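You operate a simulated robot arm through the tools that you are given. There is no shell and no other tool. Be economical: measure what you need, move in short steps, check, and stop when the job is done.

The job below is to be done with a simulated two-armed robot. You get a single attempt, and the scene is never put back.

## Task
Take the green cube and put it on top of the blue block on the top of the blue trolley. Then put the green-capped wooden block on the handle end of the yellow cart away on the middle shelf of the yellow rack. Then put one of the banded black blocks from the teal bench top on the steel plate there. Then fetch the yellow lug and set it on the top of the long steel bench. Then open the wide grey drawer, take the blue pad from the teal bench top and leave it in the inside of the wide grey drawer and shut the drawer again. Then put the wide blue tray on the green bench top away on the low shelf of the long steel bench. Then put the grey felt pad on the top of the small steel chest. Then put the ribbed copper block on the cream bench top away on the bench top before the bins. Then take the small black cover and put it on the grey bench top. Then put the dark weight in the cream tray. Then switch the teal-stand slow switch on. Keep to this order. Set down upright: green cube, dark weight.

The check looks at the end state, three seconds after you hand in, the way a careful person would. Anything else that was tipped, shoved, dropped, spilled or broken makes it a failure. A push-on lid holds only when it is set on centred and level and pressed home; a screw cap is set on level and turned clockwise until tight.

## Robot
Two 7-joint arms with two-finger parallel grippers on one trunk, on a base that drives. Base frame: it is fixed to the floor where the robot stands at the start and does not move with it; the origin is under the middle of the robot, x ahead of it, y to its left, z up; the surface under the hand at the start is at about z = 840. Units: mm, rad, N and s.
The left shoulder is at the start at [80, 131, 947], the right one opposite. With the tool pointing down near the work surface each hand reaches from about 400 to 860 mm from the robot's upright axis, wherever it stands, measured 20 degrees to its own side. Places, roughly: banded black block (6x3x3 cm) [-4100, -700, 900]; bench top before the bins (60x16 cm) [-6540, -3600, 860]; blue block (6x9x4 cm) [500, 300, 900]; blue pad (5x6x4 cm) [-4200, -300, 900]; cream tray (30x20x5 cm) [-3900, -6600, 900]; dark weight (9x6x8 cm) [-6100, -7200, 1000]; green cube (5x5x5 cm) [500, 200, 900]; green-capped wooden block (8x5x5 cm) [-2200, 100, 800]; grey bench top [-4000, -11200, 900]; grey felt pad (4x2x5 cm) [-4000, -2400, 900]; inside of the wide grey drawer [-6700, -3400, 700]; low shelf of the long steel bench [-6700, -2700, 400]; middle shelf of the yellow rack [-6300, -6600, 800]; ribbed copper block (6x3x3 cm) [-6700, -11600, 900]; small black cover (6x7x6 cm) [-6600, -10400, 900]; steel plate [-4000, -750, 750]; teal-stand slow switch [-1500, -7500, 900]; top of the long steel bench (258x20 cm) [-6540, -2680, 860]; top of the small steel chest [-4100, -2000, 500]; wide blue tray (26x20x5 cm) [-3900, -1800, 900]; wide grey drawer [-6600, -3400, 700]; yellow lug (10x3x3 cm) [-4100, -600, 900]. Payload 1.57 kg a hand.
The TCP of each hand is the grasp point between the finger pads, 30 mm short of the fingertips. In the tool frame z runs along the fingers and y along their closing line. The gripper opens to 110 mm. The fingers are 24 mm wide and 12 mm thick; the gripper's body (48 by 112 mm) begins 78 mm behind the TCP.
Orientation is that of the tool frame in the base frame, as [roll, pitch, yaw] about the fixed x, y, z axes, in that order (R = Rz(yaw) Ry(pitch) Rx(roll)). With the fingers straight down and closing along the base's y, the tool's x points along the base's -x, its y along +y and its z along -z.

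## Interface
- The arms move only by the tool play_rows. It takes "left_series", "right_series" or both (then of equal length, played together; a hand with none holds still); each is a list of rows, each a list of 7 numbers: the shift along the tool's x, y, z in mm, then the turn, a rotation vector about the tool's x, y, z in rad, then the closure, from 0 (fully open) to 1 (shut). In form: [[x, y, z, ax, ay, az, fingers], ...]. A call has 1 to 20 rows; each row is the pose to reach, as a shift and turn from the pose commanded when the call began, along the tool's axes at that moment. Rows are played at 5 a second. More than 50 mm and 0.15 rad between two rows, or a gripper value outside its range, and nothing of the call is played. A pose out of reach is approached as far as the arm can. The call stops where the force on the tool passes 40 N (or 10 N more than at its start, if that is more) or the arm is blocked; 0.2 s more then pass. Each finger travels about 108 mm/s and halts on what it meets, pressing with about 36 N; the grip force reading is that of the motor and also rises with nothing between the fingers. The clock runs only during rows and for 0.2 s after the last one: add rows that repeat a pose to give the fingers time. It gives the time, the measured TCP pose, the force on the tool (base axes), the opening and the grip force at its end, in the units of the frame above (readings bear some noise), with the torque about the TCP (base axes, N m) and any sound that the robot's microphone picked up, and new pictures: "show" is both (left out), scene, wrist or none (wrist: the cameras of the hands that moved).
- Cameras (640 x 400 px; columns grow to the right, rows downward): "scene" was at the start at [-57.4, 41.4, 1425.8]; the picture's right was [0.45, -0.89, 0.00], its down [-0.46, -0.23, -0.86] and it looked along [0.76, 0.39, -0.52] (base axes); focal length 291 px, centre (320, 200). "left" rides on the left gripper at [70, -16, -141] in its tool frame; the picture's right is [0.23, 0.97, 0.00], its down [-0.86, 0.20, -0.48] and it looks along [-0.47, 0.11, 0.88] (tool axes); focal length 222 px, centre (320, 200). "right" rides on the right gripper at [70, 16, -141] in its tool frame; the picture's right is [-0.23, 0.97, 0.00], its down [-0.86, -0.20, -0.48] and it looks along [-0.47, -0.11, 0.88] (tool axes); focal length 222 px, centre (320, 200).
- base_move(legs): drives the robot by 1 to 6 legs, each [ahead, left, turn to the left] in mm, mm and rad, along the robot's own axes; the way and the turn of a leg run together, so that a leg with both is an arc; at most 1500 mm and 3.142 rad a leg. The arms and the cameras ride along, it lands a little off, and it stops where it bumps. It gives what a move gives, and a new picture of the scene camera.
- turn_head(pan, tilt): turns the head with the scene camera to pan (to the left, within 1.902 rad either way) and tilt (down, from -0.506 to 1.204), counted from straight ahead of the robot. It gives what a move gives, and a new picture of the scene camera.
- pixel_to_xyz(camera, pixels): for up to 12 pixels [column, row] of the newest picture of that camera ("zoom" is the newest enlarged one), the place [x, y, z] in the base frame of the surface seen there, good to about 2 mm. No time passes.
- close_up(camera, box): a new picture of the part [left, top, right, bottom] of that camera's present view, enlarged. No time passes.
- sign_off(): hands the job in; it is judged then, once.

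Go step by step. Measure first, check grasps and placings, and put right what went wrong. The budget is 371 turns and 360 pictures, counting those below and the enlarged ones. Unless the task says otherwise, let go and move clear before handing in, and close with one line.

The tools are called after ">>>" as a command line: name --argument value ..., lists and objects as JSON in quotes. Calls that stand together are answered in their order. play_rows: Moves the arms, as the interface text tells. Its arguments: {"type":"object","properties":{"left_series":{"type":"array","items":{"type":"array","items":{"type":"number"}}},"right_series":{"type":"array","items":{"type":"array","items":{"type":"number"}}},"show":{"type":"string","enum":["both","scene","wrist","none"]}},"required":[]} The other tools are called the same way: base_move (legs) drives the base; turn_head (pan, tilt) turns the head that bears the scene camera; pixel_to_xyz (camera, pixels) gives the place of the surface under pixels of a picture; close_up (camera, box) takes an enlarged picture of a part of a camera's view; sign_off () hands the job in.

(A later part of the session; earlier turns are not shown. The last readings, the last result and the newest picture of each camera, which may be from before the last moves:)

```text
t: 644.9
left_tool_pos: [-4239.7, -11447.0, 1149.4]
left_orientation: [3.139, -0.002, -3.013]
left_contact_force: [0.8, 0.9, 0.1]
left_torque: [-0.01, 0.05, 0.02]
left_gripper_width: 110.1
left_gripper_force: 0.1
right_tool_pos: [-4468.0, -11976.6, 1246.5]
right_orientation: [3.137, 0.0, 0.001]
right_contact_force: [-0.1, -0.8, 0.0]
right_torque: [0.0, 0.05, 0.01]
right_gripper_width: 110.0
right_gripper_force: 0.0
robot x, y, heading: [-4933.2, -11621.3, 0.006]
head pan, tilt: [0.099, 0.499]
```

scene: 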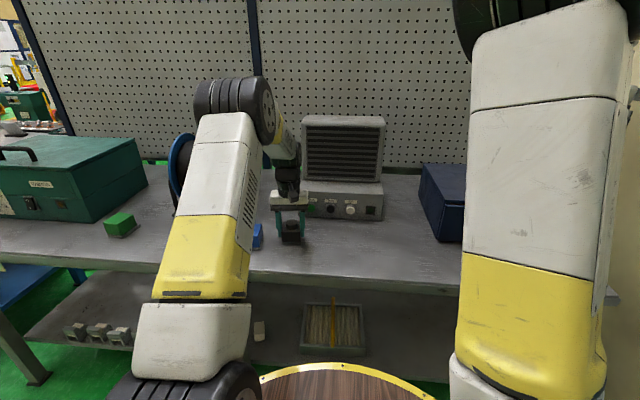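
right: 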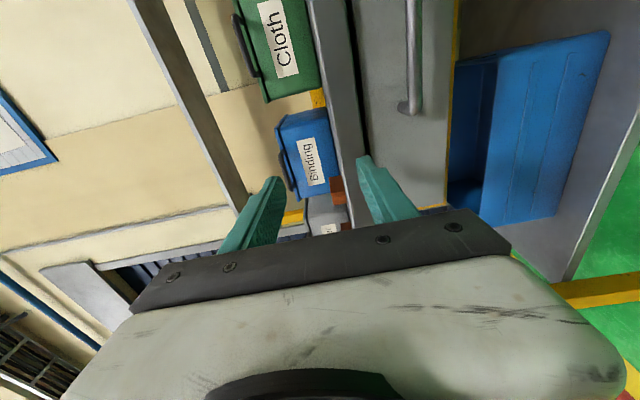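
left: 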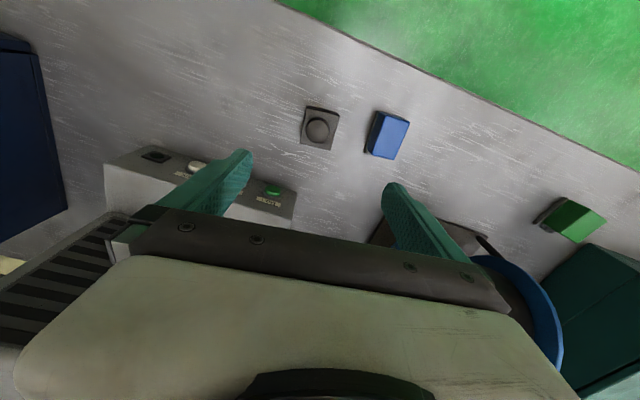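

The cover is on the grey bench. Next is the dark weight: I'll pull the hand in and drive north to it.

>>> play_rows --left_series '[[40, 0, -20, 0, 0, 0, 0], [80, 0, -40, 0, 0, 0, 0], [110, 0, -60, 0, 0, 0, 0]]' --show "none"

>>> base_move --legs '[[-430, 0, 0], [0, 0, 1.565], [1450, 0, 0], [1450, 0, 0], [1450, 0, 0], [240, 0, 0]]'

>>> base_move --legs '[[0, 0, 1.57]]'

>>> turn_head --pan 0.1 --tilt 0.45

```text
t: 645.7
left_tool_pos: [-4349.2, -11462.4, 1207.2]
left_orientation: [3.14, 0.001, -3.013]
left_contact_force: [-0.1, 0.6, 0.2]
left_torque: [0.03, 0.01, 0.01]
left_gripper_width: 109.9
left_gripper_force: 0.1
right_tool_pos: [-4468.7, -11976.4, 1246.4]
right_orientation: [3.139, -0.001, 0.001]
right_contact_force: [0.4, 0.2, 0.1]
right_torque: [0.02, 0.01, 0.02]
right_gripper_width: 110.0
right_gripper_force: 0.1
robot x, y, heading: [-4939.2, -11626.6, 0.006]
head pan, tilt: [0.099, 0.499]
```

```text
t: 674.0
left_tool_pos: [-5598.1, -6436.0, 1207.3]
left_orientation: [-3.141, 0.001, -1.434]
left_contact_force: [0.7, 0.0, -0.5]
left_torque: [0.02, 0.04, -0.01]
left_gripper_width: 110.1
left_gripper_force: 0.0
right_tool_pos: [-5083.6, -6552.4, 1245.7]
right_orientation: [3.14, 0.001, 1.578]
right_contact_force: [-0.4, -1.2, 0.4]
right_torque: [-0.03, 0.02, 0.0]
right_gripper_width: 109.9
right_gripper_force: 0.1
robot x, y, heading: [-5430.2, -7022.1, 1.581]
head pan, tilt: [0.099, 0.499]
```

scene: 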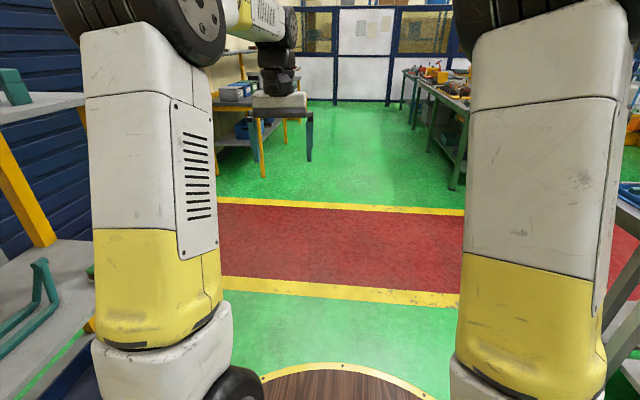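

```text
t: 678.3
left_tool_pos: [-6015.3, -7202.1, 1206.7]
left_orientation: [3.14, 0.001, 0.16]
left_contact_force: [0.4, 0.7, -0.9]
left_torque: [-0.01, -0.01, 0.03]
left_gripper_width: 109.9
left_gripper_force: 0.1
right_tool_pos: [-5910.5, -6683.9, 1246.8]
right_orientation: [3.137, 0.0, -3.114]
right_contact_force: [0.5, -0.2, 1.3]
right_torque: [-0.01, 0.02, 0.0]
right_gripper_width: 109.9
right_gripper_force: 0.2
robot x, y, heading: [-5429.3, -7023.5, -3.107]
head pan, tilt: [0.099, 0.499]
```

scene: 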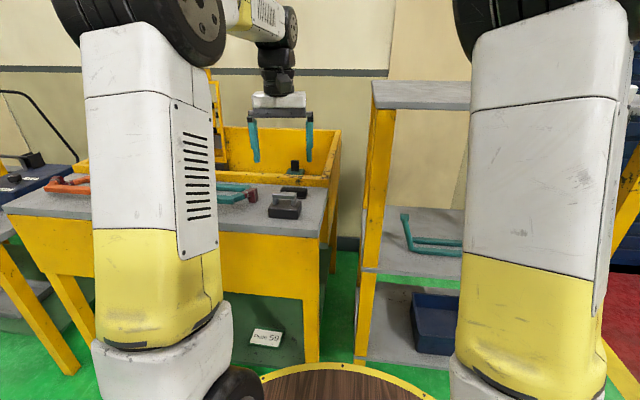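

```text
t: 678.9
left_tool_pos: [-6015.0, -7201.2, 1207.3]
left_orientation: [-3.141, 0.001, 0.161]
left_contact_force: [0.0, -0.3, -0.4]
left_torque: [-0.02, -0.02, 0.0]
left_gripper_width: 110.0
left_gripper_force: 0.1
right_tool_pos: [-5911.4, -6683.6, 1246.5]
right_orientation: [3.137, 0.001, -3.111]
right_contact_force: [-1.2, -0.4, -0.8]
right_torque: [-0.03, 0.0, -0.02]
right_gripper_width: 109.8
right_gripper_force: 0.1
robot x, y, heading: [-5430.3, -7026.1, -3.104]
head pan, tilt: [0.099, 0.45]
```

scene: 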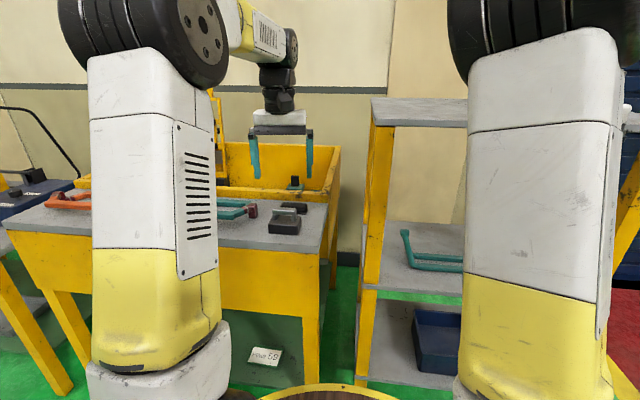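

>>> close_up --camera "scene" --box '[210, 160, 350, 260]'

>>> close_up --camera "left" --box '[120, 0, 520, 200]'

```text
4.00 times, centred on (280, 210) of scene
```

zoom: 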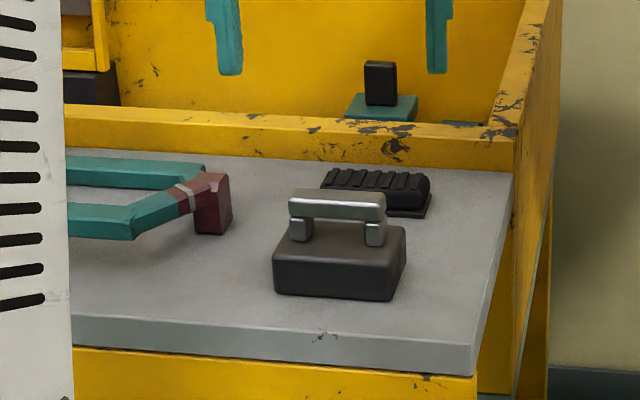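

```text
1.60 times, centred on (320, 100) of left
```

zoom: 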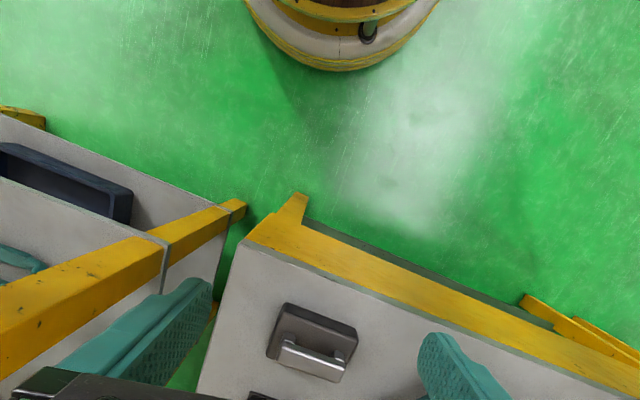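

>>> pixel_to_xyz --camera "zoom" --pixels '[[287, 308], [350, 328], [350, 350], [272, 352], [290, 350], [335, 370], [312, 360], [300, 325], [320, 345], [312, 368]]'

>>> close_up --camera "scene" --box '[255, 190, 325, 245]'

>>> pixel_to_xyz --camera "zoom" --pixels '[[180, 155], [310, 150], [240, 140], [240, 155], [150, 245], [345, 255], [370, 190], [160, 220], [180, 300], [240, 210], [330, 215], [240, 290]]'

```text
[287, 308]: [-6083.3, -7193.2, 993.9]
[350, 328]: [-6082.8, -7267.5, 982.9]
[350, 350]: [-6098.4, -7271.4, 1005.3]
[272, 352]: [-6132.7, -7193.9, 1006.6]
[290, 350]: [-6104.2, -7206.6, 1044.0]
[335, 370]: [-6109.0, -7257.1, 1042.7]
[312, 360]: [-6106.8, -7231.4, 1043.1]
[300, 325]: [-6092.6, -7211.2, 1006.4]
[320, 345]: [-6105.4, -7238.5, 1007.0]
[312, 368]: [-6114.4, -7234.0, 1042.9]
```

```text
7.27 times, centred on (290, 218) of scene
```

zoom: 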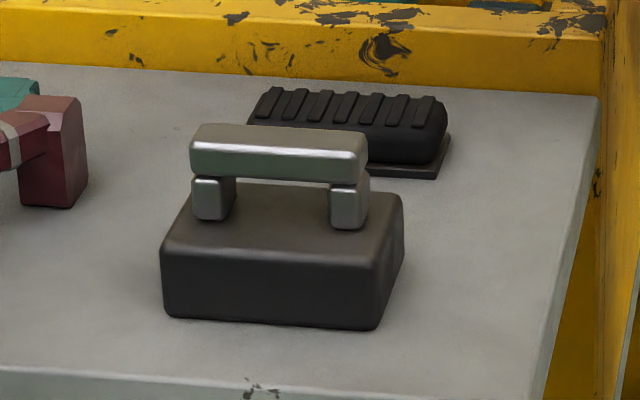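

```text
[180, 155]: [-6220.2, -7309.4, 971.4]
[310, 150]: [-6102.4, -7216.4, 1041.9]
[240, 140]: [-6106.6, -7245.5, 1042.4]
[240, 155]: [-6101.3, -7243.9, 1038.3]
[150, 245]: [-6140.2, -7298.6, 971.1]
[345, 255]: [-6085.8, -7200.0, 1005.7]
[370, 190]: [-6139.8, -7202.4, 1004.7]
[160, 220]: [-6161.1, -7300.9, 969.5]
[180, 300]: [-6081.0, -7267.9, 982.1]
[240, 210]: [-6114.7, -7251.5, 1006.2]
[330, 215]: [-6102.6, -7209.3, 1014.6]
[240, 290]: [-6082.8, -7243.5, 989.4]
```

The dark weight has a bar handle along y at about (-6107,-7231), z 1030–1043, on a surface at z 970. I'll grip the bar by its ends, and hover first.

>>> play_rows --left_series '[[-24, 4, 10, 0, 0, 0.06, 0], [-48, 8, 25, 0, 0, 0.12, 0], [-72, 12, 45, 0, 0, 0.19, 0], [-95.6, 15, 70, 0, 0, 0.256, 0], [-95.6, 15, 107, 0, 0, 0.256, 0], [-95.6, 15, 107, 0, 0, 0.256, 0]]' --show "wrist"

```text
t: 680.3
left_tool_pos: [-6108.1, -7232.8, 1100.1]
left_orientation: [3.139, -0.002, -0.095]
left_contact_force: [0.7, -0.2, 0.3]
left_torque: [-0.05, 0.04, 0.0]
left_gripper_width: 110.0
left_gripper_force: 0.0
right_tool_pos: [-5912.8, -6683.2, 1246.8]
right_orientation: [3.14, 0.0, -3.112]
right_contact_force: [0.5, -0.8, -0.3]
right_torque: [0.01, 0.01, -0.01]
right_gripper_width: 109.9
right_gripper_force: 0.0
robot x, y, heading: [-5432.3, -7020.6, -3.109]
head pan, tilt: [0.099, 0.45]
```

left: 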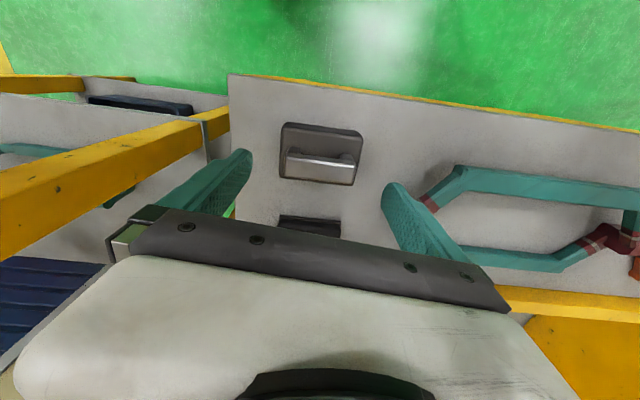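

>>> pixel_to_xyz --camera "left" --pixels '[[430, 200], [440, 185], [460, 175], [290, 155], [354, 170], [320, 162], [283, 170], [360, 150]]'

```text
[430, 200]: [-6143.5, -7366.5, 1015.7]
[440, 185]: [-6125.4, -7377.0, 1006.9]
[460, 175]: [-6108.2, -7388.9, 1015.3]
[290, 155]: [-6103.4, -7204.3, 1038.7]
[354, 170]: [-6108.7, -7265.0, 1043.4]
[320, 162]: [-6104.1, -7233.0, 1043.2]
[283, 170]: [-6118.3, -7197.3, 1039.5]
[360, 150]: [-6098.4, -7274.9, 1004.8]
```

>>> play_rows --left_series '[[2, 0, 35, 0, 0, 0, 0.15], [2, 0, 60, 0, 0, 0, 0.15], [2, 0, 60, 0, 0, 0, 0.15], [2, 0, 60, 0, 0, 0, 0.4], [2, 0, 60, 0, 0, 0, 0.7], [2, 0, 60, 0, 0, 0, 1], [2, 0, 60, 0, 0, 0, 1], [2, 0, 60, 0, 0, 0, 1]]' --show "wrist"

```text
t: 682.1
left_tool_pos: [-6104.8, -7232.0, 1041.4]
left_orientation: [3.141, 0.0, -0.096]
left_contact_force: [0.3, -1.2, 0.3]
left_torque: [-0.2, 0.07, 0.08]
left_gripper_width: 71.1
left_gripper_force: 36.3
right_tool_pos: [-5910.9, -6683.8, 1247.1]
right_orientation: [3.139, -0.002, -3.112]
right_contact_force: [0.3, 0.6, 0.4]
right_torque: [-0.03, 0.03, -0.02]
right_gripper_width: 109.9
right_gripper_force: 0.1
robot x, y, heading: [-5433.3, -7019.9, -3.111]
head pan, tilt: [0.099, 0.45]
```

left: 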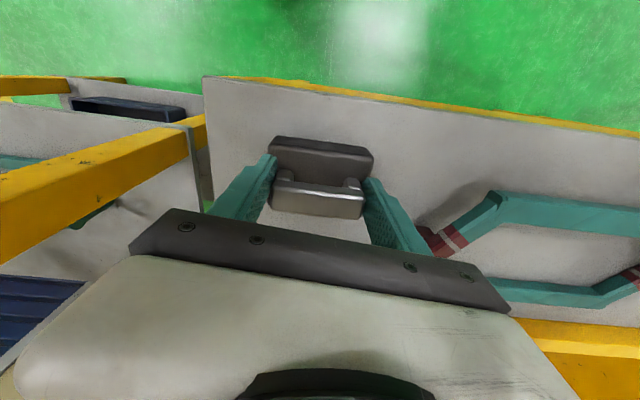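

Gripped at 71 mm. I'll lift slowly and check the load.

>>> play_rows --left_series '[[0, 0, -15, 0, 0, 0, 1], [0, 0, -35, 0, 0, 0, 1], [0, 0, -60, 0, 0, 0, 1], [0, 0, -90, 0, 0, 0, 1], [0, 0, -120, 0, 0, 0, 1], [0, 0, -120, 0, 0, 0, 1]]' --show "both"

```text
t: 683.5
left_tool_pos: [-6105.4, -7231.8, 1161.5]
left_orientation: [-3.14, -0.001, -0.095]
left_contact_force: [0.4, 0.1, -6.7]
left_torque: [0.0, -0.07, 0.01]
left_gripper_width: 71.0
left_gripper_force: 35.9
right_tool_pos: [-5911.3, -6684.3, 1245.7]
right_orientation: [3.138, 0.0, -3.111]
right_contact_force: [0.0, 0.3, -0.6]
right_torque: [-0.02, 0.0, 0.0]
right_gripper_width: 110.0
right_gripper_force: 0.0
robot x, y, heading: [-5431.7, -7020.7, -3.105]
head pan, tilt: [0.099, 0.45]
```

scene: 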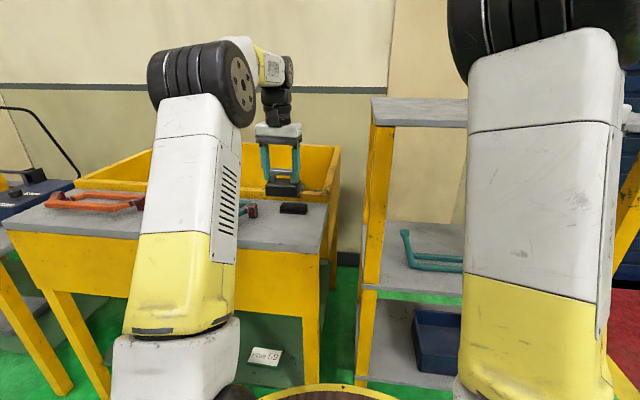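
left: 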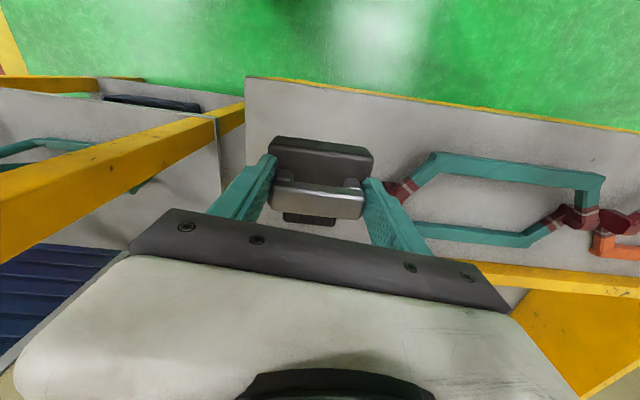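

The weight is held upright at about 0.68 kg. I'll turn to face the cream tray on the east bench.

>>> base_move --legs '[[-230, 0, 0], [0, 0, 1.57], [0, 0, 1.54], [0, 240, 0]]'

>>> turn_head --pan 0.15 --tilt 0.5

```text
t: 694.3
left_tool_pos: [-4534.6, -6568.6, 1162.0]
left_orientation: [3.141, 0.001, 3.04]
left_contact_force: [0.1, 0.7, -6.9]
left_torque: [0.0, 0.06, 0.0]
left_gripper_width: 70.9
left_gripper_force: 36.5
right_tool_pos: [-4733.4, -7116.3, 1246.2]
right_orientation: [3.138, -0.001, 0.025]
right_contact_force: [-0.4, 0.1, -0.5]
right_torque: [0.0, 0.02, 0.0]
right_gripper_width: 110.3
right_gripper_force: 0.1
robot x, y, heading: [-5210.7, -6773.5, 0.029]
head pan, tilt: [0.099, 0.45]
```

scene: 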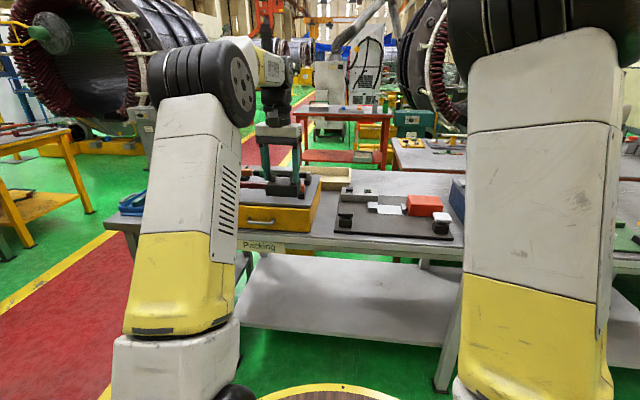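

```text
t: 694.9
left_tool_pos: [-4535.3, -6567.3, 1162.0]
left_orientation: [-3.141, 0.001, 3.04]
left_contact_force: [0.1, 0.6, -6.4]
left_torque: [0.03, 0.08, -0.01]
left_gripper_width: 70.8
left_gripper_force: 35.6
right_tool_pos: [-4733.5, -7115.2, 1247.4]
right_orientation: [3.139, 0.001, 0.025]
right_contact_force: [1.3, 0.3, 0.7]
right_torque: [-0.01, 0.0, -0.02]
right_gripper_width: 110.0
right_gripper_force: 0.1
robot x, y, heading: [-5208.9, -6771.7, 0.025]
head pan, tilt: [0.15, 0.499]
```

scene: 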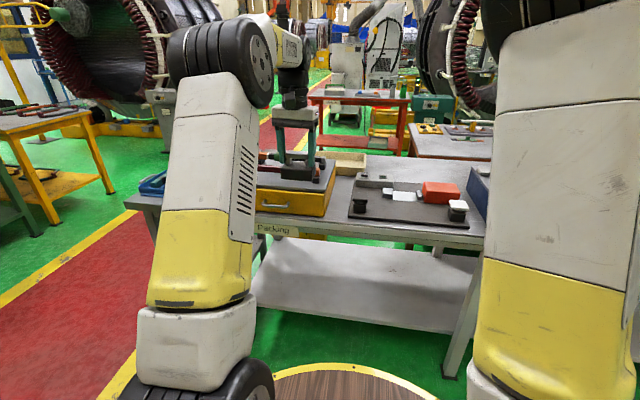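

>>> close_up --camera "scene" --box '[240, 130, 400, 240]'

>>> pixel_to_xyz --camera "zoom" --pixels '[[440, 110], [440, 140], [370, 150], [480, 160], [345, 140], [500, 130], [380, 165], [200, 230], [330, 300], [120, 355], [450, 180], [560, 200]]'

```text
3.64 times, centred on (320, 185) of scene
```

zoom: 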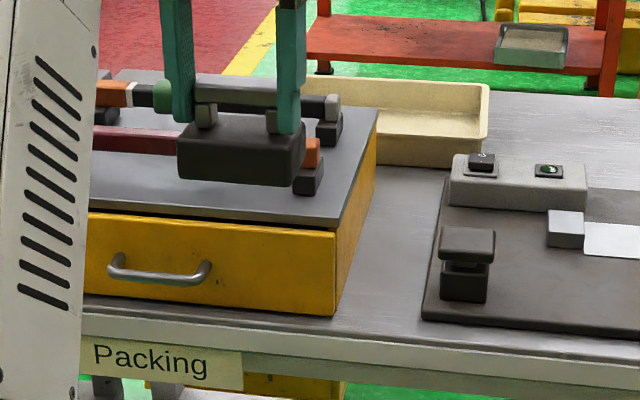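

```text
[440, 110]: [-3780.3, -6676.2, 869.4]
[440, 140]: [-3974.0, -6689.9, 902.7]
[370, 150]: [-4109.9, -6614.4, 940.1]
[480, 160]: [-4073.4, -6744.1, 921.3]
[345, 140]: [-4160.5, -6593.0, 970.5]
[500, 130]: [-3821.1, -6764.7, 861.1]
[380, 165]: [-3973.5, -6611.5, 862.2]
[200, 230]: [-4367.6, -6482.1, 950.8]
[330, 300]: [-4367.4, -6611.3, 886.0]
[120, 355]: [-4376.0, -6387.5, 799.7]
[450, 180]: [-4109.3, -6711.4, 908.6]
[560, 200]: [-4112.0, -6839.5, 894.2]
```

The cream tray is at x −3974…−3775, y −6705…−6405, behind the drawer unit. I'll approach and aim for about (-3925,-6620).

>>> base_move --legs '[[530, -45, -0.025]]'

>>> close_up --camera "left" --box '[0, 0, 640, 400]'

>>> pixel_to_xyz --camera "zoom" --pixels '[[320, 120], [280, 100], [200, 130], [400, 120], [250, 180], [240, 60], [330, 60], [420, 60]]'

```text
t: 698.0
left_tool_pos: [-4000.2, -6624.7, 1161.3]
left_orientation: [-3.141, 0.001, 3.012]
left_contact_force: [-1.1, 0.4, -5.9]
left_torque: [0.0, 0.08, 0.0]
left_gripper_width: 71.0
left_gripper_force: 36.3
right_tool_pos: [-4212.9, -7166.6, 1245.8]
right_orientation: [3.138, -0.001, -0.004]
right_contact_force: [0.2, -0.1, -0.6]
right_torque: [-0.01, 0.03, -0.01]
right_gripper_width: 110.0
right_gripper_force: 0.0
robot x, y, heading: [-4681.4, -6811.2, 0.001]
head pan, tilt: [0.15, 0.499]
```

scene: 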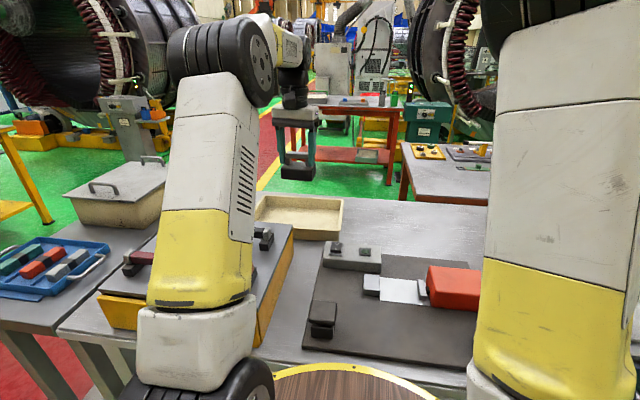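

```text
1.00 times, centred on (320, 200) of left (not enlarged: the box is as wide or as high as the picture)
```

zoom: 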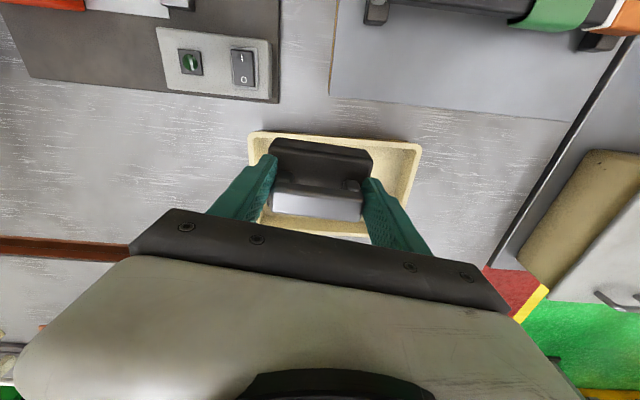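

```text
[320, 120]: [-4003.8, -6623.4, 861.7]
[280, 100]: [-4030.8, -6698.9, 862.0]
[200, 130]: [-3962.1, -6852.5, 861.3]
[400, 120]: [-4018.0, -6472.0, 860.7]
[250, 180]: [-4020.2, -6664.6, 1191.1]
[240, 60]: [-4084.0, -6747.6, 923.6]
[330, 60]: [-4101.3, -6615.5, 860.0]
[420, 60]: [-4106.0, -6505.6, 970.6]
```

>>> pixel_to_xyz --camera "zoom" --pixels '[[256, 135], [417, 148], [409, 190], [260, 140], [410, 152], [390, 160], [395, 200], [262, 150]]'

```text
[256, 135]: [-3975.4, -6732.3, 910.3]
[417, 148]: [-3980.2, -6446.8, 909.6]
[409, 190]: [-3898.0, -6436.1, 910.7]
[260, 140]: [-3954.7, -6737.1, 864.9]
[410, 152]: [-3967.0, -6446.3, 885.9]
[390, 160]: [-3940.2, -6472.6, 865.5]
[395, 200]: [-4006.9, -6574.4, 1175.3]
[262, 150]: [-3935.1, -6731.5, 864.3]
```

The tray's rim is at z 910 and its floor at 865, with the centre near (-3880,-6590). I'll carry the weight to (-3915,-6605), hovering low.

>>> play_rows --left_series '[[-20, 8, 0, 0, 0, -0.03, 1], [-40, 15, 0, 0, 0, -0.06, 1], [-60, 23, 10, 0, 0, -0.09, 1], [-81.7, 30.5, 30, 0, 0, -0.13, 1], [-81.7, 30.5, 70, 0, 0, -0.13, 1], [-81.7, 30.5, 110, 0, 0, -0.13, 1], [-81.7, 30.5, 150, 0, 0, -0.13, 1], [-81.7, 30.5, 180, 0, 0, -0.13, 1], [-81.7, 30.5, 205, 0, 0, -0.13, 1], [-81.7, 30.5, 205, 0, 0, -0.13, 1]]' --show "both"

```text
t: 700.2
left_tool_pos: [-3916.2, -6603.1, 956.8]
left_orientation: [3.14, -0.001, 3.141]
left_contact_force: [0.7, -0.6, -6.1]
left_torque: [-0.04, 0.1, 0.0]
left_gripper_width: 71.0
left_gripper_force: 36.0
right_tool_pos: [-4214.0, -7166.6, 1246.2]
right_orientation: [3.139, 0.001, -0.004]
right_contact_force: [0.8, -0.5, 0.0]
right_torque: [0.04, 0.03, -0.01]
right_gripper_width: 110.3
right_gripper_force: 0.1
robot x, y, heading: [-4684.8, -6812.0, -0.001]
head pan, tilt: [0.15, 0.499]
```

scene: 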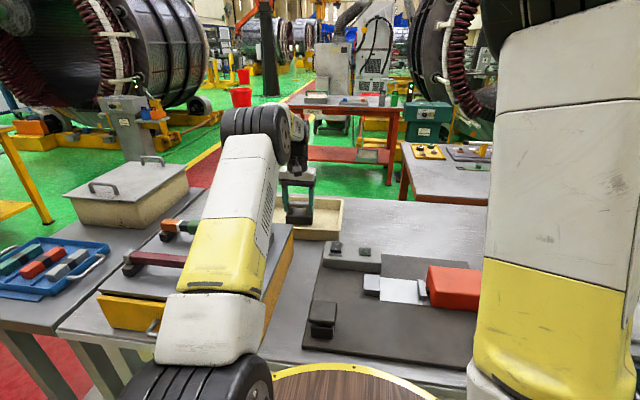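
left: 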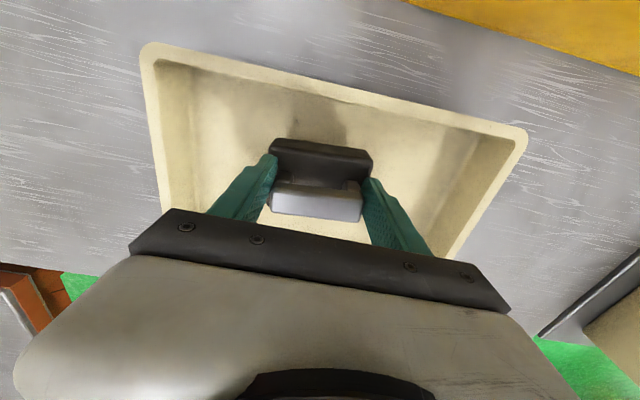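

Inside the tray. I'll lower to contact, release gently, and rise.

>>> play_rows --left_series '[[0, 0, 8, 0, 0, 0, 1], [0, 0, 14, 0, 0, 0, 1], [0, 0, 18, 0, 0, 0, 1], [0, 0, 20.5, 0, 0, 0, 1], [0, 0, 20.5, 0, 0, 0, 1]]' --show "none"

```text
t: 701.4
left_tool_pos: [-3916.2, -6603.2, 935.0]
left_orientation: [3.141, 0.0, -3.142]
left_contact_force: [-0.4, -0.5, -7.1]
left_torque: [-0.01, 0.07, -0.01]
left_gripper_width: 70.6
left_gripper_force: 36.0
right_tool_pos: [-4213.0, -7165.4, 1245.6]
right_orientation: [3.138, -0.001, -0.004]
right_contact_force: [-0.1, -0.6, -0.3]
right_torque: [-0.01, 0.02, 0.01]
right_gripper_width: 109.9
right_gripper_force: 0.1
robot x, y, heading: [-4683.3, -6811.8, -0.002]
head pan, tilt: [0.15, 0.499]
```

Still hanging at -7 N. I'll lower a little further until contact.

>>> play_rows --left_series '[[0, 0, 2, 0, 0, 0, 1], [0, 0, 4, 0, 0, 0, 1], [0, 0, 4, 0, 0, 0, 1]]' --show "none"

```text
t: 702.2
left_tool_pos: [-3915.7, -6603.5, 933.8]
left_orientation: [3.139, 0.003, 3.14]
left_contact_force: [-4.6, -0.4, 13.0]
left_torque: [-0.18, 0.66, 0.13]
left_gripper_width: 70.9
left_gripper_force: 36.4
right_tool_pos: [-4214.1, -7166.6, 1246.0]
right_orientation: [3.138, 0.0, -0.003]
right_contact_force: [1.0, 0.6, 0.4]
right_torque: [-0.01, 0.04, 0.0]
right_gripper_width: 109.9
right_gripper_force: 0.0
robot x, y, heading: [-4676.9, -6808.8, -0.003]
head pan, tilt: [0.15, 0.499]
```

Contact now (+13 N). I'll release and rise.

>>> play_rows --left_series '[[0, 0, -1, 0, 0, 0, 1], [0, 0, -1, 0, 0, 0, 0.3], [0, 0, -1, 0, 0, 0, 0.15], [0, 0, -1, 0, 0, 0, 0.15], [0, 0, -30, 0, 0, 0, 0.15], [0, 0, -70, 0, 0, 0, 0.15], [0, 0, -110, 0, 0, 0, 0.15], [0, 0, -150, 0, 0, 0, 0.1], [0, 0, -190, 0, 0, 0, 0], [10, 0, -225, 0, 0, 0, 0]]' --show "both"

```text
t: 704.4
left_tool_pos: [-3927.0, -6604.9, 1155.0]
left_orientation: [3.141, 0.0, 3.141]
left_contact_force: [0.0, 0.3, -0.1]
left_torque: [-0.02, 0.01, 0.0]
left_gripper_width: 109.9
left_gripper_force: 0.1
right_tool_pos: [-4213.4, -7165.3, 1245.9]
right_orientation: [3.139, 0.001, -0.004]
right_contact_force: [0.1, -0.3, -0.3]
right_torque: [0.03, 0.08, -0.02]
right_gripper_width: 109.8
right_gripper_force: 0.0
robot x, y, heading: [-4683.8, -6811.4, -0.003]
head pan, tilt: [0.15, 0.499]
```

scene: 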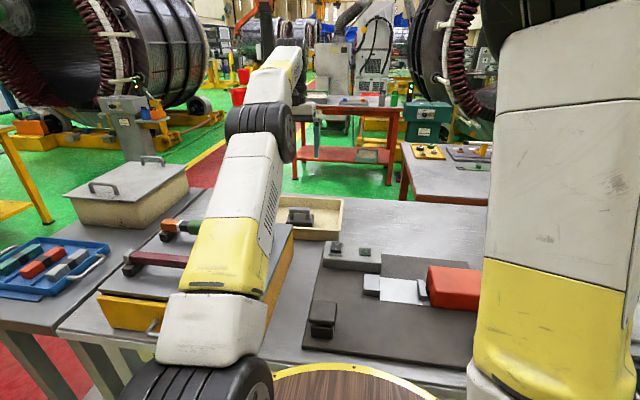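
left: 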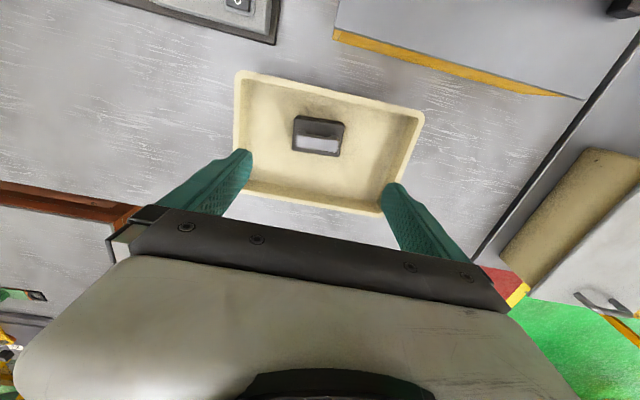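

The weight stands upright in the cream tray at (317,135). The last job is the teal-stand switch: I'll retract and drive via the red aisle to the east side.

>>> play_rows --left_series '[[40, 0, -20, 0, 0, 0, 0], [80, 0, -40, 0, 0, 0, 0], [120, 0, -60, 0, 0, 0, 0], [160, 0, -70, 0, 0, 0, 0]]' --show "none"

>>> base_move --legs '[[-550, 0, 0], [0, 0, 1.57], [1450, 0, 0], [450, 0, 0], [0, 0, -1.57]]'

>>> turn_head --pan 0 --tilt 0.3

```text
t: 705.4
left_tool_pos: [-4086.2, -6604.7, 1225.4]
left_orientation: [3.142, 0.001, 3.141]
left_contact_force: [0.8, 0.1, -0.7]
left_torque: [0.02, 0.04, 0.02]
left_gripper_width: 110.1
left_gripper_force: 0.0
right_tool_pos: [-4213.0, -7166.8, 1246.9]
right_orientation: [3.138, 0.0, -0.003]
right_contact_force: [0.3, 1.2, -0.4]
right_torque: [0.03, 0.04, -0.03]
right_gripper_width: 110.0
right_gripper_force: 0.0
robot x, y, heading: [-4680.3, -6807.5, 0.002]
head pan, tilt: [0.15, 0.499]
```

```text
t: 725.3
left_tool_pos: [-4657.1, -4708.5, 1226.9]
left_orientation: [3.139, -0.002, -3.127]
left_contact_force: [0.0, -0.2, -0.2]
left_torque: [0.02, 0.02, -0.01]
left_gripper_width: 110.0
left_gripper_force: 0.1
right_tool_pos: [-4776.1, -5271.2, 1245.8]
right_orientation: [3.137, -0.001, 0.01]
right_contact_force: [0.8, 0.0, -0.7]
right_torque: [0.01, 0.01, -0.01]
right_gripper_width: 109.9
right_gripper_force: 0.1
robot x, y, heading: [-5256.8, -4924.3, 0.018]
head pan, tilt: [0.15, 0.499]
```

scene: 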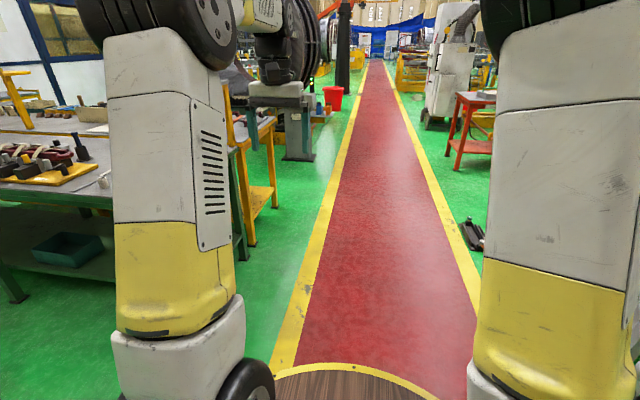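

```text
t: 726.0
left_tool_pos: [-4657.3, -4709.0, 1225.9]
left_orientation: [3.141, 0.0, -3.125]
left_contact_force: [-0.4, 0.6, -0.2]
left_torque: [-0.02, -0.02, -0.02]
left_gripper_width: 109.9
left_gripper_force: 0.0
right_tool_pos: [-4775.8, -5271.3, 1247.1]
right_orientation: [3.138, -0.002, 0.01]
right_contact_force: [0.1, 0.6, 0.7]
right_torque: [0.0, 0.01, -0.01]
right_gripper_width: 110.3
right_gripper_force: 0.2
robot x, y, heading: [-5247.4, -4922.0, 0.014]
head pan, tilt: [0.0, 0.3]
```

scene: 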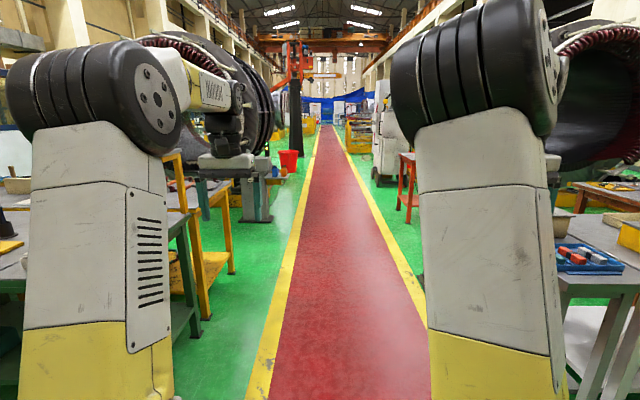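

>>> base_move --legs '[[1450, 0, -0.015], [1450, 0, 0], [0, 0, -1.57]]'

>>> turn_head --pan 0.2 --tilt 0.3

```text
t: 743.8
left_tool_pos: [-2149.4, -5529.7, 1225.0]
left_orientation: [3.14, 0.0, 1.559]
left_contact_force: [-0.3, -0.7, 0.4]
left_torque: [0.03, 0.0, 0.01]
left_gripper_width: 110.1
left_gripper_force: 0.0
right_tool_pos: [-2708.4, -5395.0, 1246.1]
right_orientation: [3.138, -0.001, -1.586]
right_contact_force: [0.0, -0.4, -0.6]
right_torque: [-0.01, 0.01, -0.02]
right_gripper_width: 109.9
right_gripper_force: 0.1
robot x, y, heading: [-2345.3, -4933.0, -1.584]
head pan, tilt: [0.0, 0.3]
```

scene: 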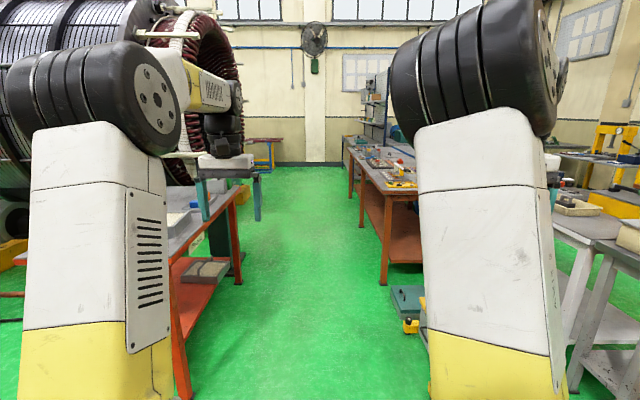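

```text
t: 744.6
left_tool_pos: [-2149.3, -5530.1, 1226.7]
left_orientation: [3.141, -0.001, 1.558]
left_contact_force: [0.0, -0.6, 0.6]
left_torque: [0.0, -0.01, 0.02]
left_gripper_width: 109.9
left_gripper_force: 0.0
right_tool_pos: [-2709.2, -5395.2, 1245.9]
right_orientation: [3.137, -0.001, -1.586]
right_contact_force: [0.1, 0.1, -0.2]
right_torque: [0.03, 0.0, 0.05]
right_gripper_width: 110.0
right_gripper_force: 0.1
robot x, y, heading: [-2345.2, -4936.2, -1.584]
head pan, tilt: [0.201, 0.3]
```

scene: 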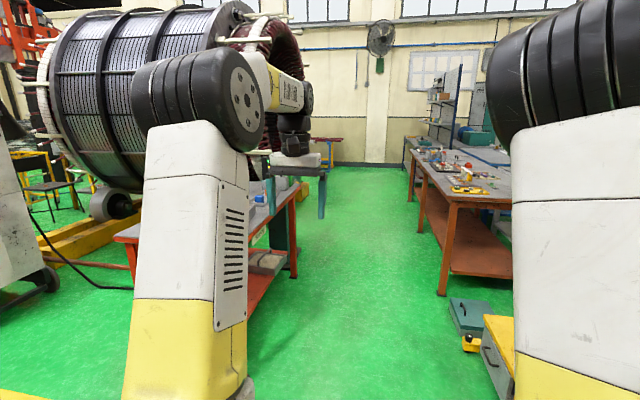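

>>> pixel_to_xyz --camera "scene" --pixels '[[293, 275], [240, 330], [250, 320], [440, 290], [455, 310], [260, 215], [290, 215], [345, 165], [280, 250], [500, 350]]'

>>> close_up --camera "scene" --box '[220, 120, 360, 320]'

```text
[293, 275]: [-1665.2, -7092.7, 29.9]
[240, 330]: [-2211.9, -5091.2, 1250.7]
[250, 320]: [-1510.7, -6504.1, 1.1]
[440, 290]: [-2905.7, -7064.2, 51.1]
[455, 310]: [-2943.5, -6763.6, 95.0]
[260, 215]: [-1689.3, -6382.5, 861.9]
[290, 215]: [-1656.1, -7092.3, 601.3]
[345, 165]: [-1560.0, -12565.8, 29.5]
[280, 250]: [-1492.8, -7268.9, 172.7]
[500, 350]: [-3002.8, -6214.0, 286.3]
```

```text
2.00 times, centred on (290, 220) of scene
```

zoom: 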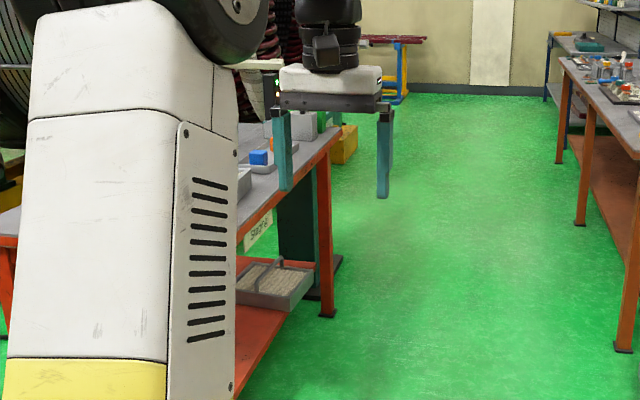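

>>> base_move --legs '[[1300, 0, 0.013], [1230, 0, 0], [0, 0, 1.57]]'

>>> turn_head --pan 0.0 --tilt 0.35

```text
t: 760.6
left_tool_pos: [-1769.8, -7246.4, 1226.5]
left_orientation: [-3.141, 0.001, 3.128]
left_contact_force: [1.1, -0.3, 0.6]
left_torque: [0.0, 0.02, 0.0]
left_gripper_width: 109.9
left_gripper_force: 0.0
right_tool_pos: [-1906.3, -7806.3, 1245.7]
right_orientation: [3.136, -0.001, -0.018]
right_contact_force: [-0.8, -0.6, 0.3]
right_torque: [-0.01, 0.02, 0.02]
right_gripper_width: 109.9
right_gripper_force: 0.1
robot x, y, heading: [-2368.0, -7443.5, -0.01]
head pan, tilt: [0.201, 0.3]
```

scene: 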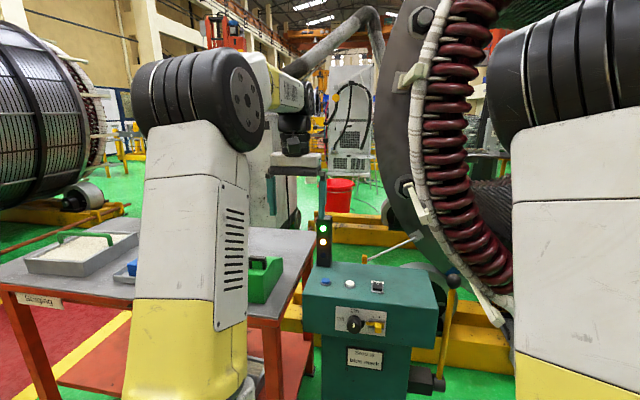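

```text
t: 761.4
left_tool_pos: [-1771.8, -7245.8, 1225.7]
left_orientation: [3.141, -0.001, 3.129]
left_contact_force: [0.6, -0.5, 0.3]
left_torque: [-0.01, -0.03, -0.01]
left_gripper_width: 110.1
left_gripper_force: 0.2
right_tool_pos: [-1908.3, -7807.0, 1245.8]
right_orientation: [3.137, -0.001, -0.019]
right_contact_force: [0.1, -0.1, -0.6]
right_torque: [0.0, 0.0, 0.0]
right_gripper_width: 110.2
right_gripper_force: 0.0
robot x, y, heading: [-2369.5, -7441.6, -0.015]
head pan, tilt: [0.0, 0.351]
```

scene: 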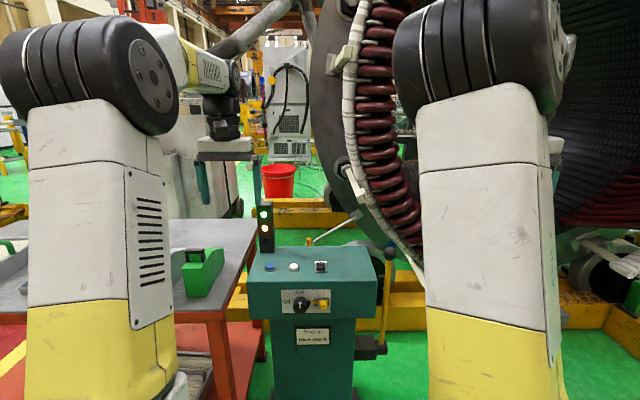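

The teal stand is ahead. I'll zoom in on its controls.

>>> close_up --camera "scene" --box '[235, 195, 395, 355]'

>>> close_up --camera "scene" --box '[255, 250, 345, 350]'

```text
2.50 times, centred on (315, 275) of scene
```

zoom: 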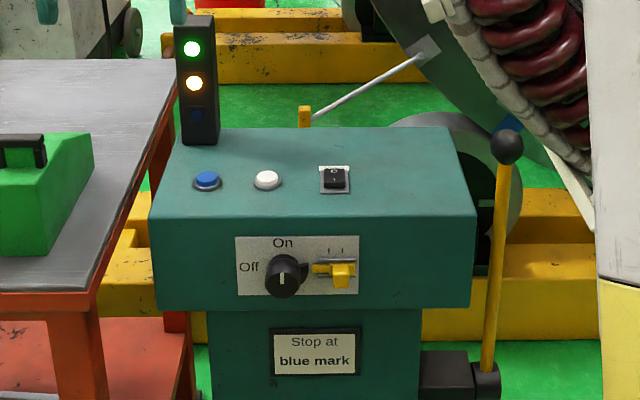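

```text
4.00 times, centred on (300, 300) of scene
```

zoom: 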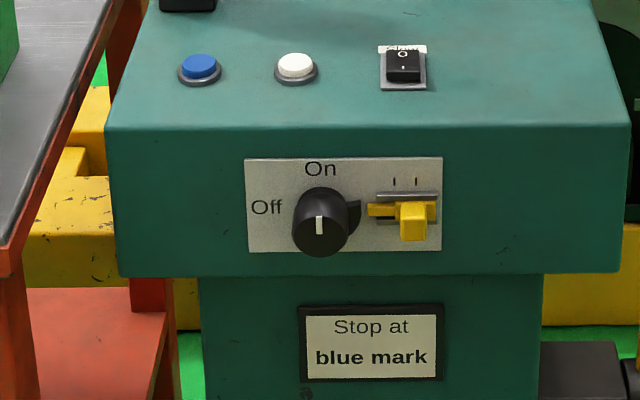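

>>> pixel_to_xyz --camera "zoom" --pixels '[[403, 65], [295, 65], [200, 65], [320, 220], [410, 220], [320, 165], [404, 48], [580, 200], [130, 120], [600, 120], [370, 350]]'

>>> close_up --camera "scene" --box '[308, 255, 334, 278]'

>>> close_up --camera "scene" --box '[275, 285, 335, 320]'

```text
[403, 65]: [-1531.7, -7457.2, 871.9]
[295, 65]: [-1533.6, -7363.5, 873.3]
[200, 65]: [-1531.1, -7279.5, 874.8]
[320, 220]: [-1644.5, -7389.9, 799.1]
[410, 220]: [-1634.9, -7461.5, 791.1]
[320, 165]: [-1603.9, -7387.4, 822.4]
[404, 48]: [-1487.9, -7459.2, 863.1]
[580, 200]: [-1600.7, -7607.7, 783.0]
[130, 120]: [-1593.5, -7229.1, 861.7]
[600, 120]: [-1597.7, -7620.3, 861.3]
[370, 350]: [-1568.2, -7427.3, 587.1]
```

```text
16.00 times, centred on (321, 266) of scene
```

zoom: 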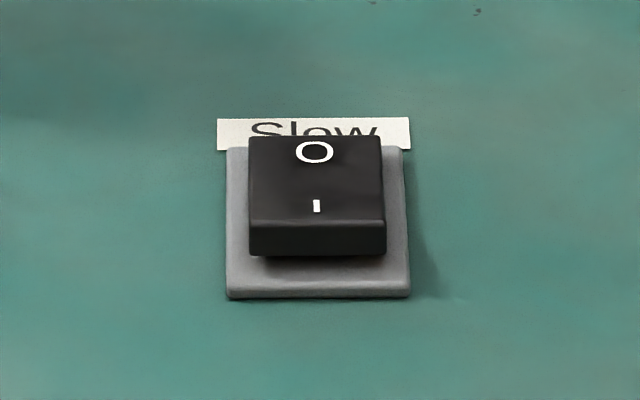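

```text
10.67 times, centred on (305, 302) of scene
```

zoom: 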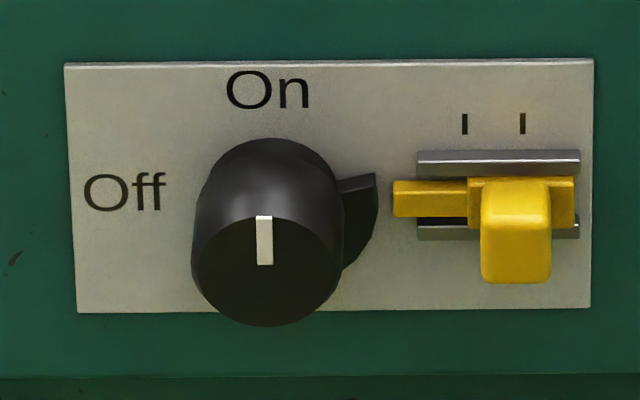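

The "Slow" rocker is on top at (-1532,-7457), with its I end nearest me and raised, so it's off. I'll check the rotor clearance before approaching.

>>> pixel_to_xyz --camera "scene" --pixels '[[380, 100], [395, 250], [360, 160], [420, 280], [570, 250], [600, 180], [385, 330], [350, 225]]'

>>> close_up --camera "scene" --box '[308, 255, 334, 278]'

>>> pixel_to_xyz --camera "zoom" --pixels '[[315, 225], [315, 200], [315, 150], [260, 200], [375, 200], [315, 245], [315, 285], [255, 225], [380, 225]]'

```text
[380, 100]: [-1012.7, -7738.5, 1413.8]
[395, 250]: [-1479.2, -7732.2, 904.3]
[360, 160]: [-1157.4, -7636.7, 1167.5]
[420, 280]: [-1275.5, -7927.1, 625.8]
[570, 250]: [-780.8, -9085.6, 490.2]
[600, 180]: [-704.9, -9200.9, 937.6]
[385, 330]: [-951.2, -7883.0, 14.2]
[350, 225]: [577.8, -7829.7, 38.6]
```

```text
16.00 times, centred on (321, 266) of scene
```

zoom: 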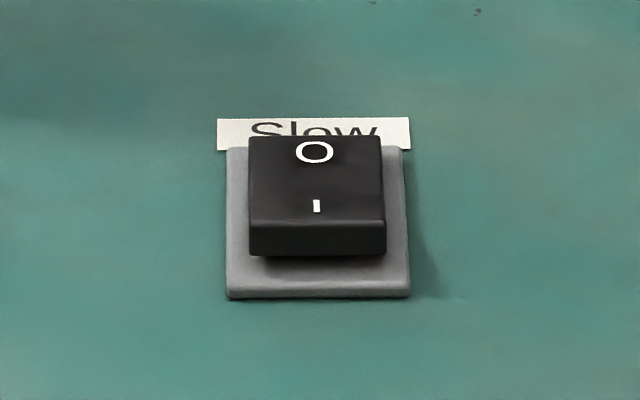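

```text
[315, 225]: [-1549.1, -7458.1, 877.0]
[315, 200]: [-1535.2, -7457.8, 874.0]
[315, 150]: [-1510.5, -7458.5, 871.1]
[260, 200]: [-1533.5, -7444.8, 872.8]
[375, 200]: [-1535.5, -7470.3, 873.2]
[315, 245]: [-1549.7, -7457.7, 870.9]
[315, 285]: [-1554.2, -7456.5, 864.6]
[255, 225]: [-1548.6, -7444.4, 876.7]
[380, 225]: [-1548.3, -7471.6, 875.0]
```

The rocker's I end is at x≈-1549, z 877. I'll approach so the left hand is above it.

>>> base_move --legs '[[0, -220, 0.015], [203, 0, 0]]'

>>> turn_head --pan 0.15 --tilt 0.6

```text
t: 764.3
left_tool_pos: [-1571.9, -7455.6, 1226.4]
left_orientation: [3.141, 0.001, -3.14]
left_contact_force: [0.3, -0.6, 0.5]
left_torque: [-0.01, -0.01, 0.0]
left_gripper_width: 109.8
left_gripper_force: 0.1
right_tool_pos: [-1697.9, -8017.4, 1245.6]
right_orientation: [3.137, 0.001, -0.002]
right_contact_force: [-0.2, 0.6, 0.3]
right_torque: [-0.01, -0.03, -0.02]
right_gripper_width: 110.0
right_gripper_force: 0.1
robot x, y, heading: [-2166.6, -7662.3, -0.0]
head pan, tilt: [0.0, 0.351]
```

scene: 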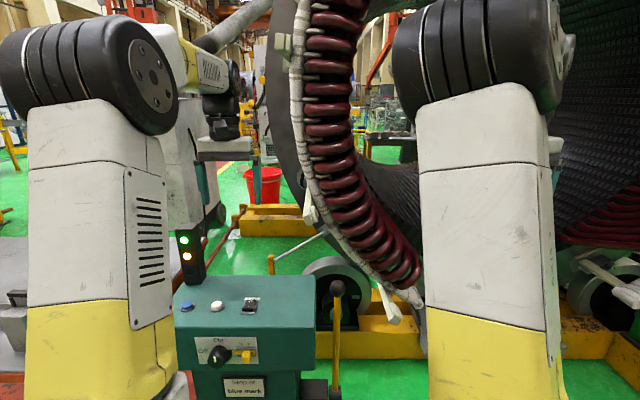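

```text
t: 765.0
left_tool_pos: [-1572.4, -7454.4, 1226.7]
left_orientation: [3.141, -0.001, -3.141]
left_contact_force: [0.2, 0.3, 0.3]
left_torque: [0.06, 0.0, 0.01]
left_gripper_width: 109.9
left_gripper_force: 0.1
right_tool_pos: [-1698.4, -8016.4, 1245.8]
right_orientation: [3.137, 0.002, -0.002]
right_contact_force: [-0.3, -0.1, 0.1]
right_torque: [0.04, 0.0, 0.0]
right_gripper_width: 110.0
right_gripper_force: 0.0
robot x, y, heading: [-2166.0, -7662.8, 0.002]
head pan, tilt: [0.15, 0.6]
```

scene: 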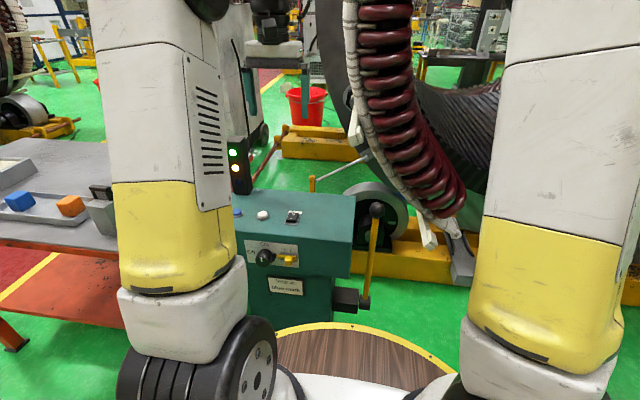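

>>> play_rows --left_series '[[-10, -2, 45, 0, 0, 0, 0.3], [-20, -3.5, 90, 0, 0, 0, 0.6], [-25, -3.5, 135, 0, 0, 0, 0.9], [-25, -3.5, 180, 0, 0, 0, 1], [-25, -3.5, 225, 0, 0, 0, 1], [-25, -3.5, 265, 0, 0, 0, 1], [-25, -3.5, 295, 0, 0, 0, 1], [-25, -3.5, 295, 0, 0, 0, 1]]' --show "both"

```text
t: 766.8
left_tool_pos: [-1546.3, -7458.0, 931.8]
left_orientation: [-3.141, 0.001, -3.14]
left_contact_force: [-0.8, 0.2, 0.1]
left_torque: [0.03, 0.01, -0.01]
left_gripper_width: 0.1
left_gripper_force: 21.4
right_tool_pos: [-1698.5, -8016.3, 1247.5]
right_orientation: [3.138, 0.001, -0.003]
right_contact_force: [0.0, -0.5, 0.4]
right_torque: [0.0, -0.02, -0.04]
right_gripper_width: 109.9
right_gripper_force: 0.0
robot x, y, heading: [-2169.7, -7664.8, 0.002]
head pan, tilt: [0.15, 0.6]
```

scene: 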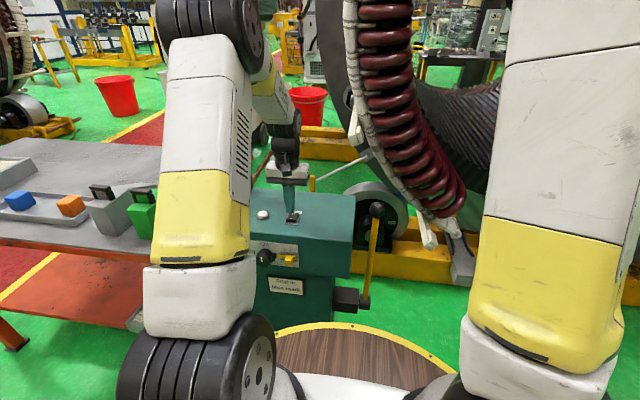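
left: 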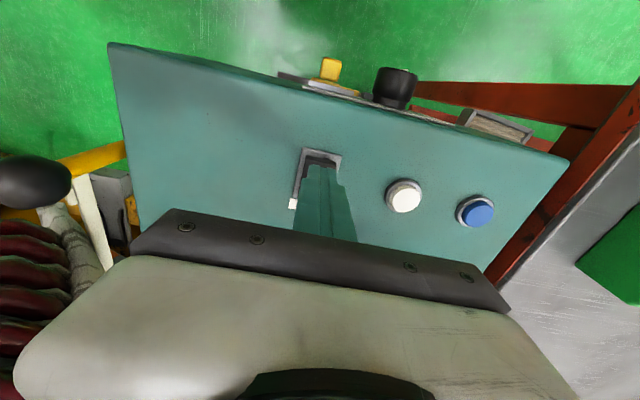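

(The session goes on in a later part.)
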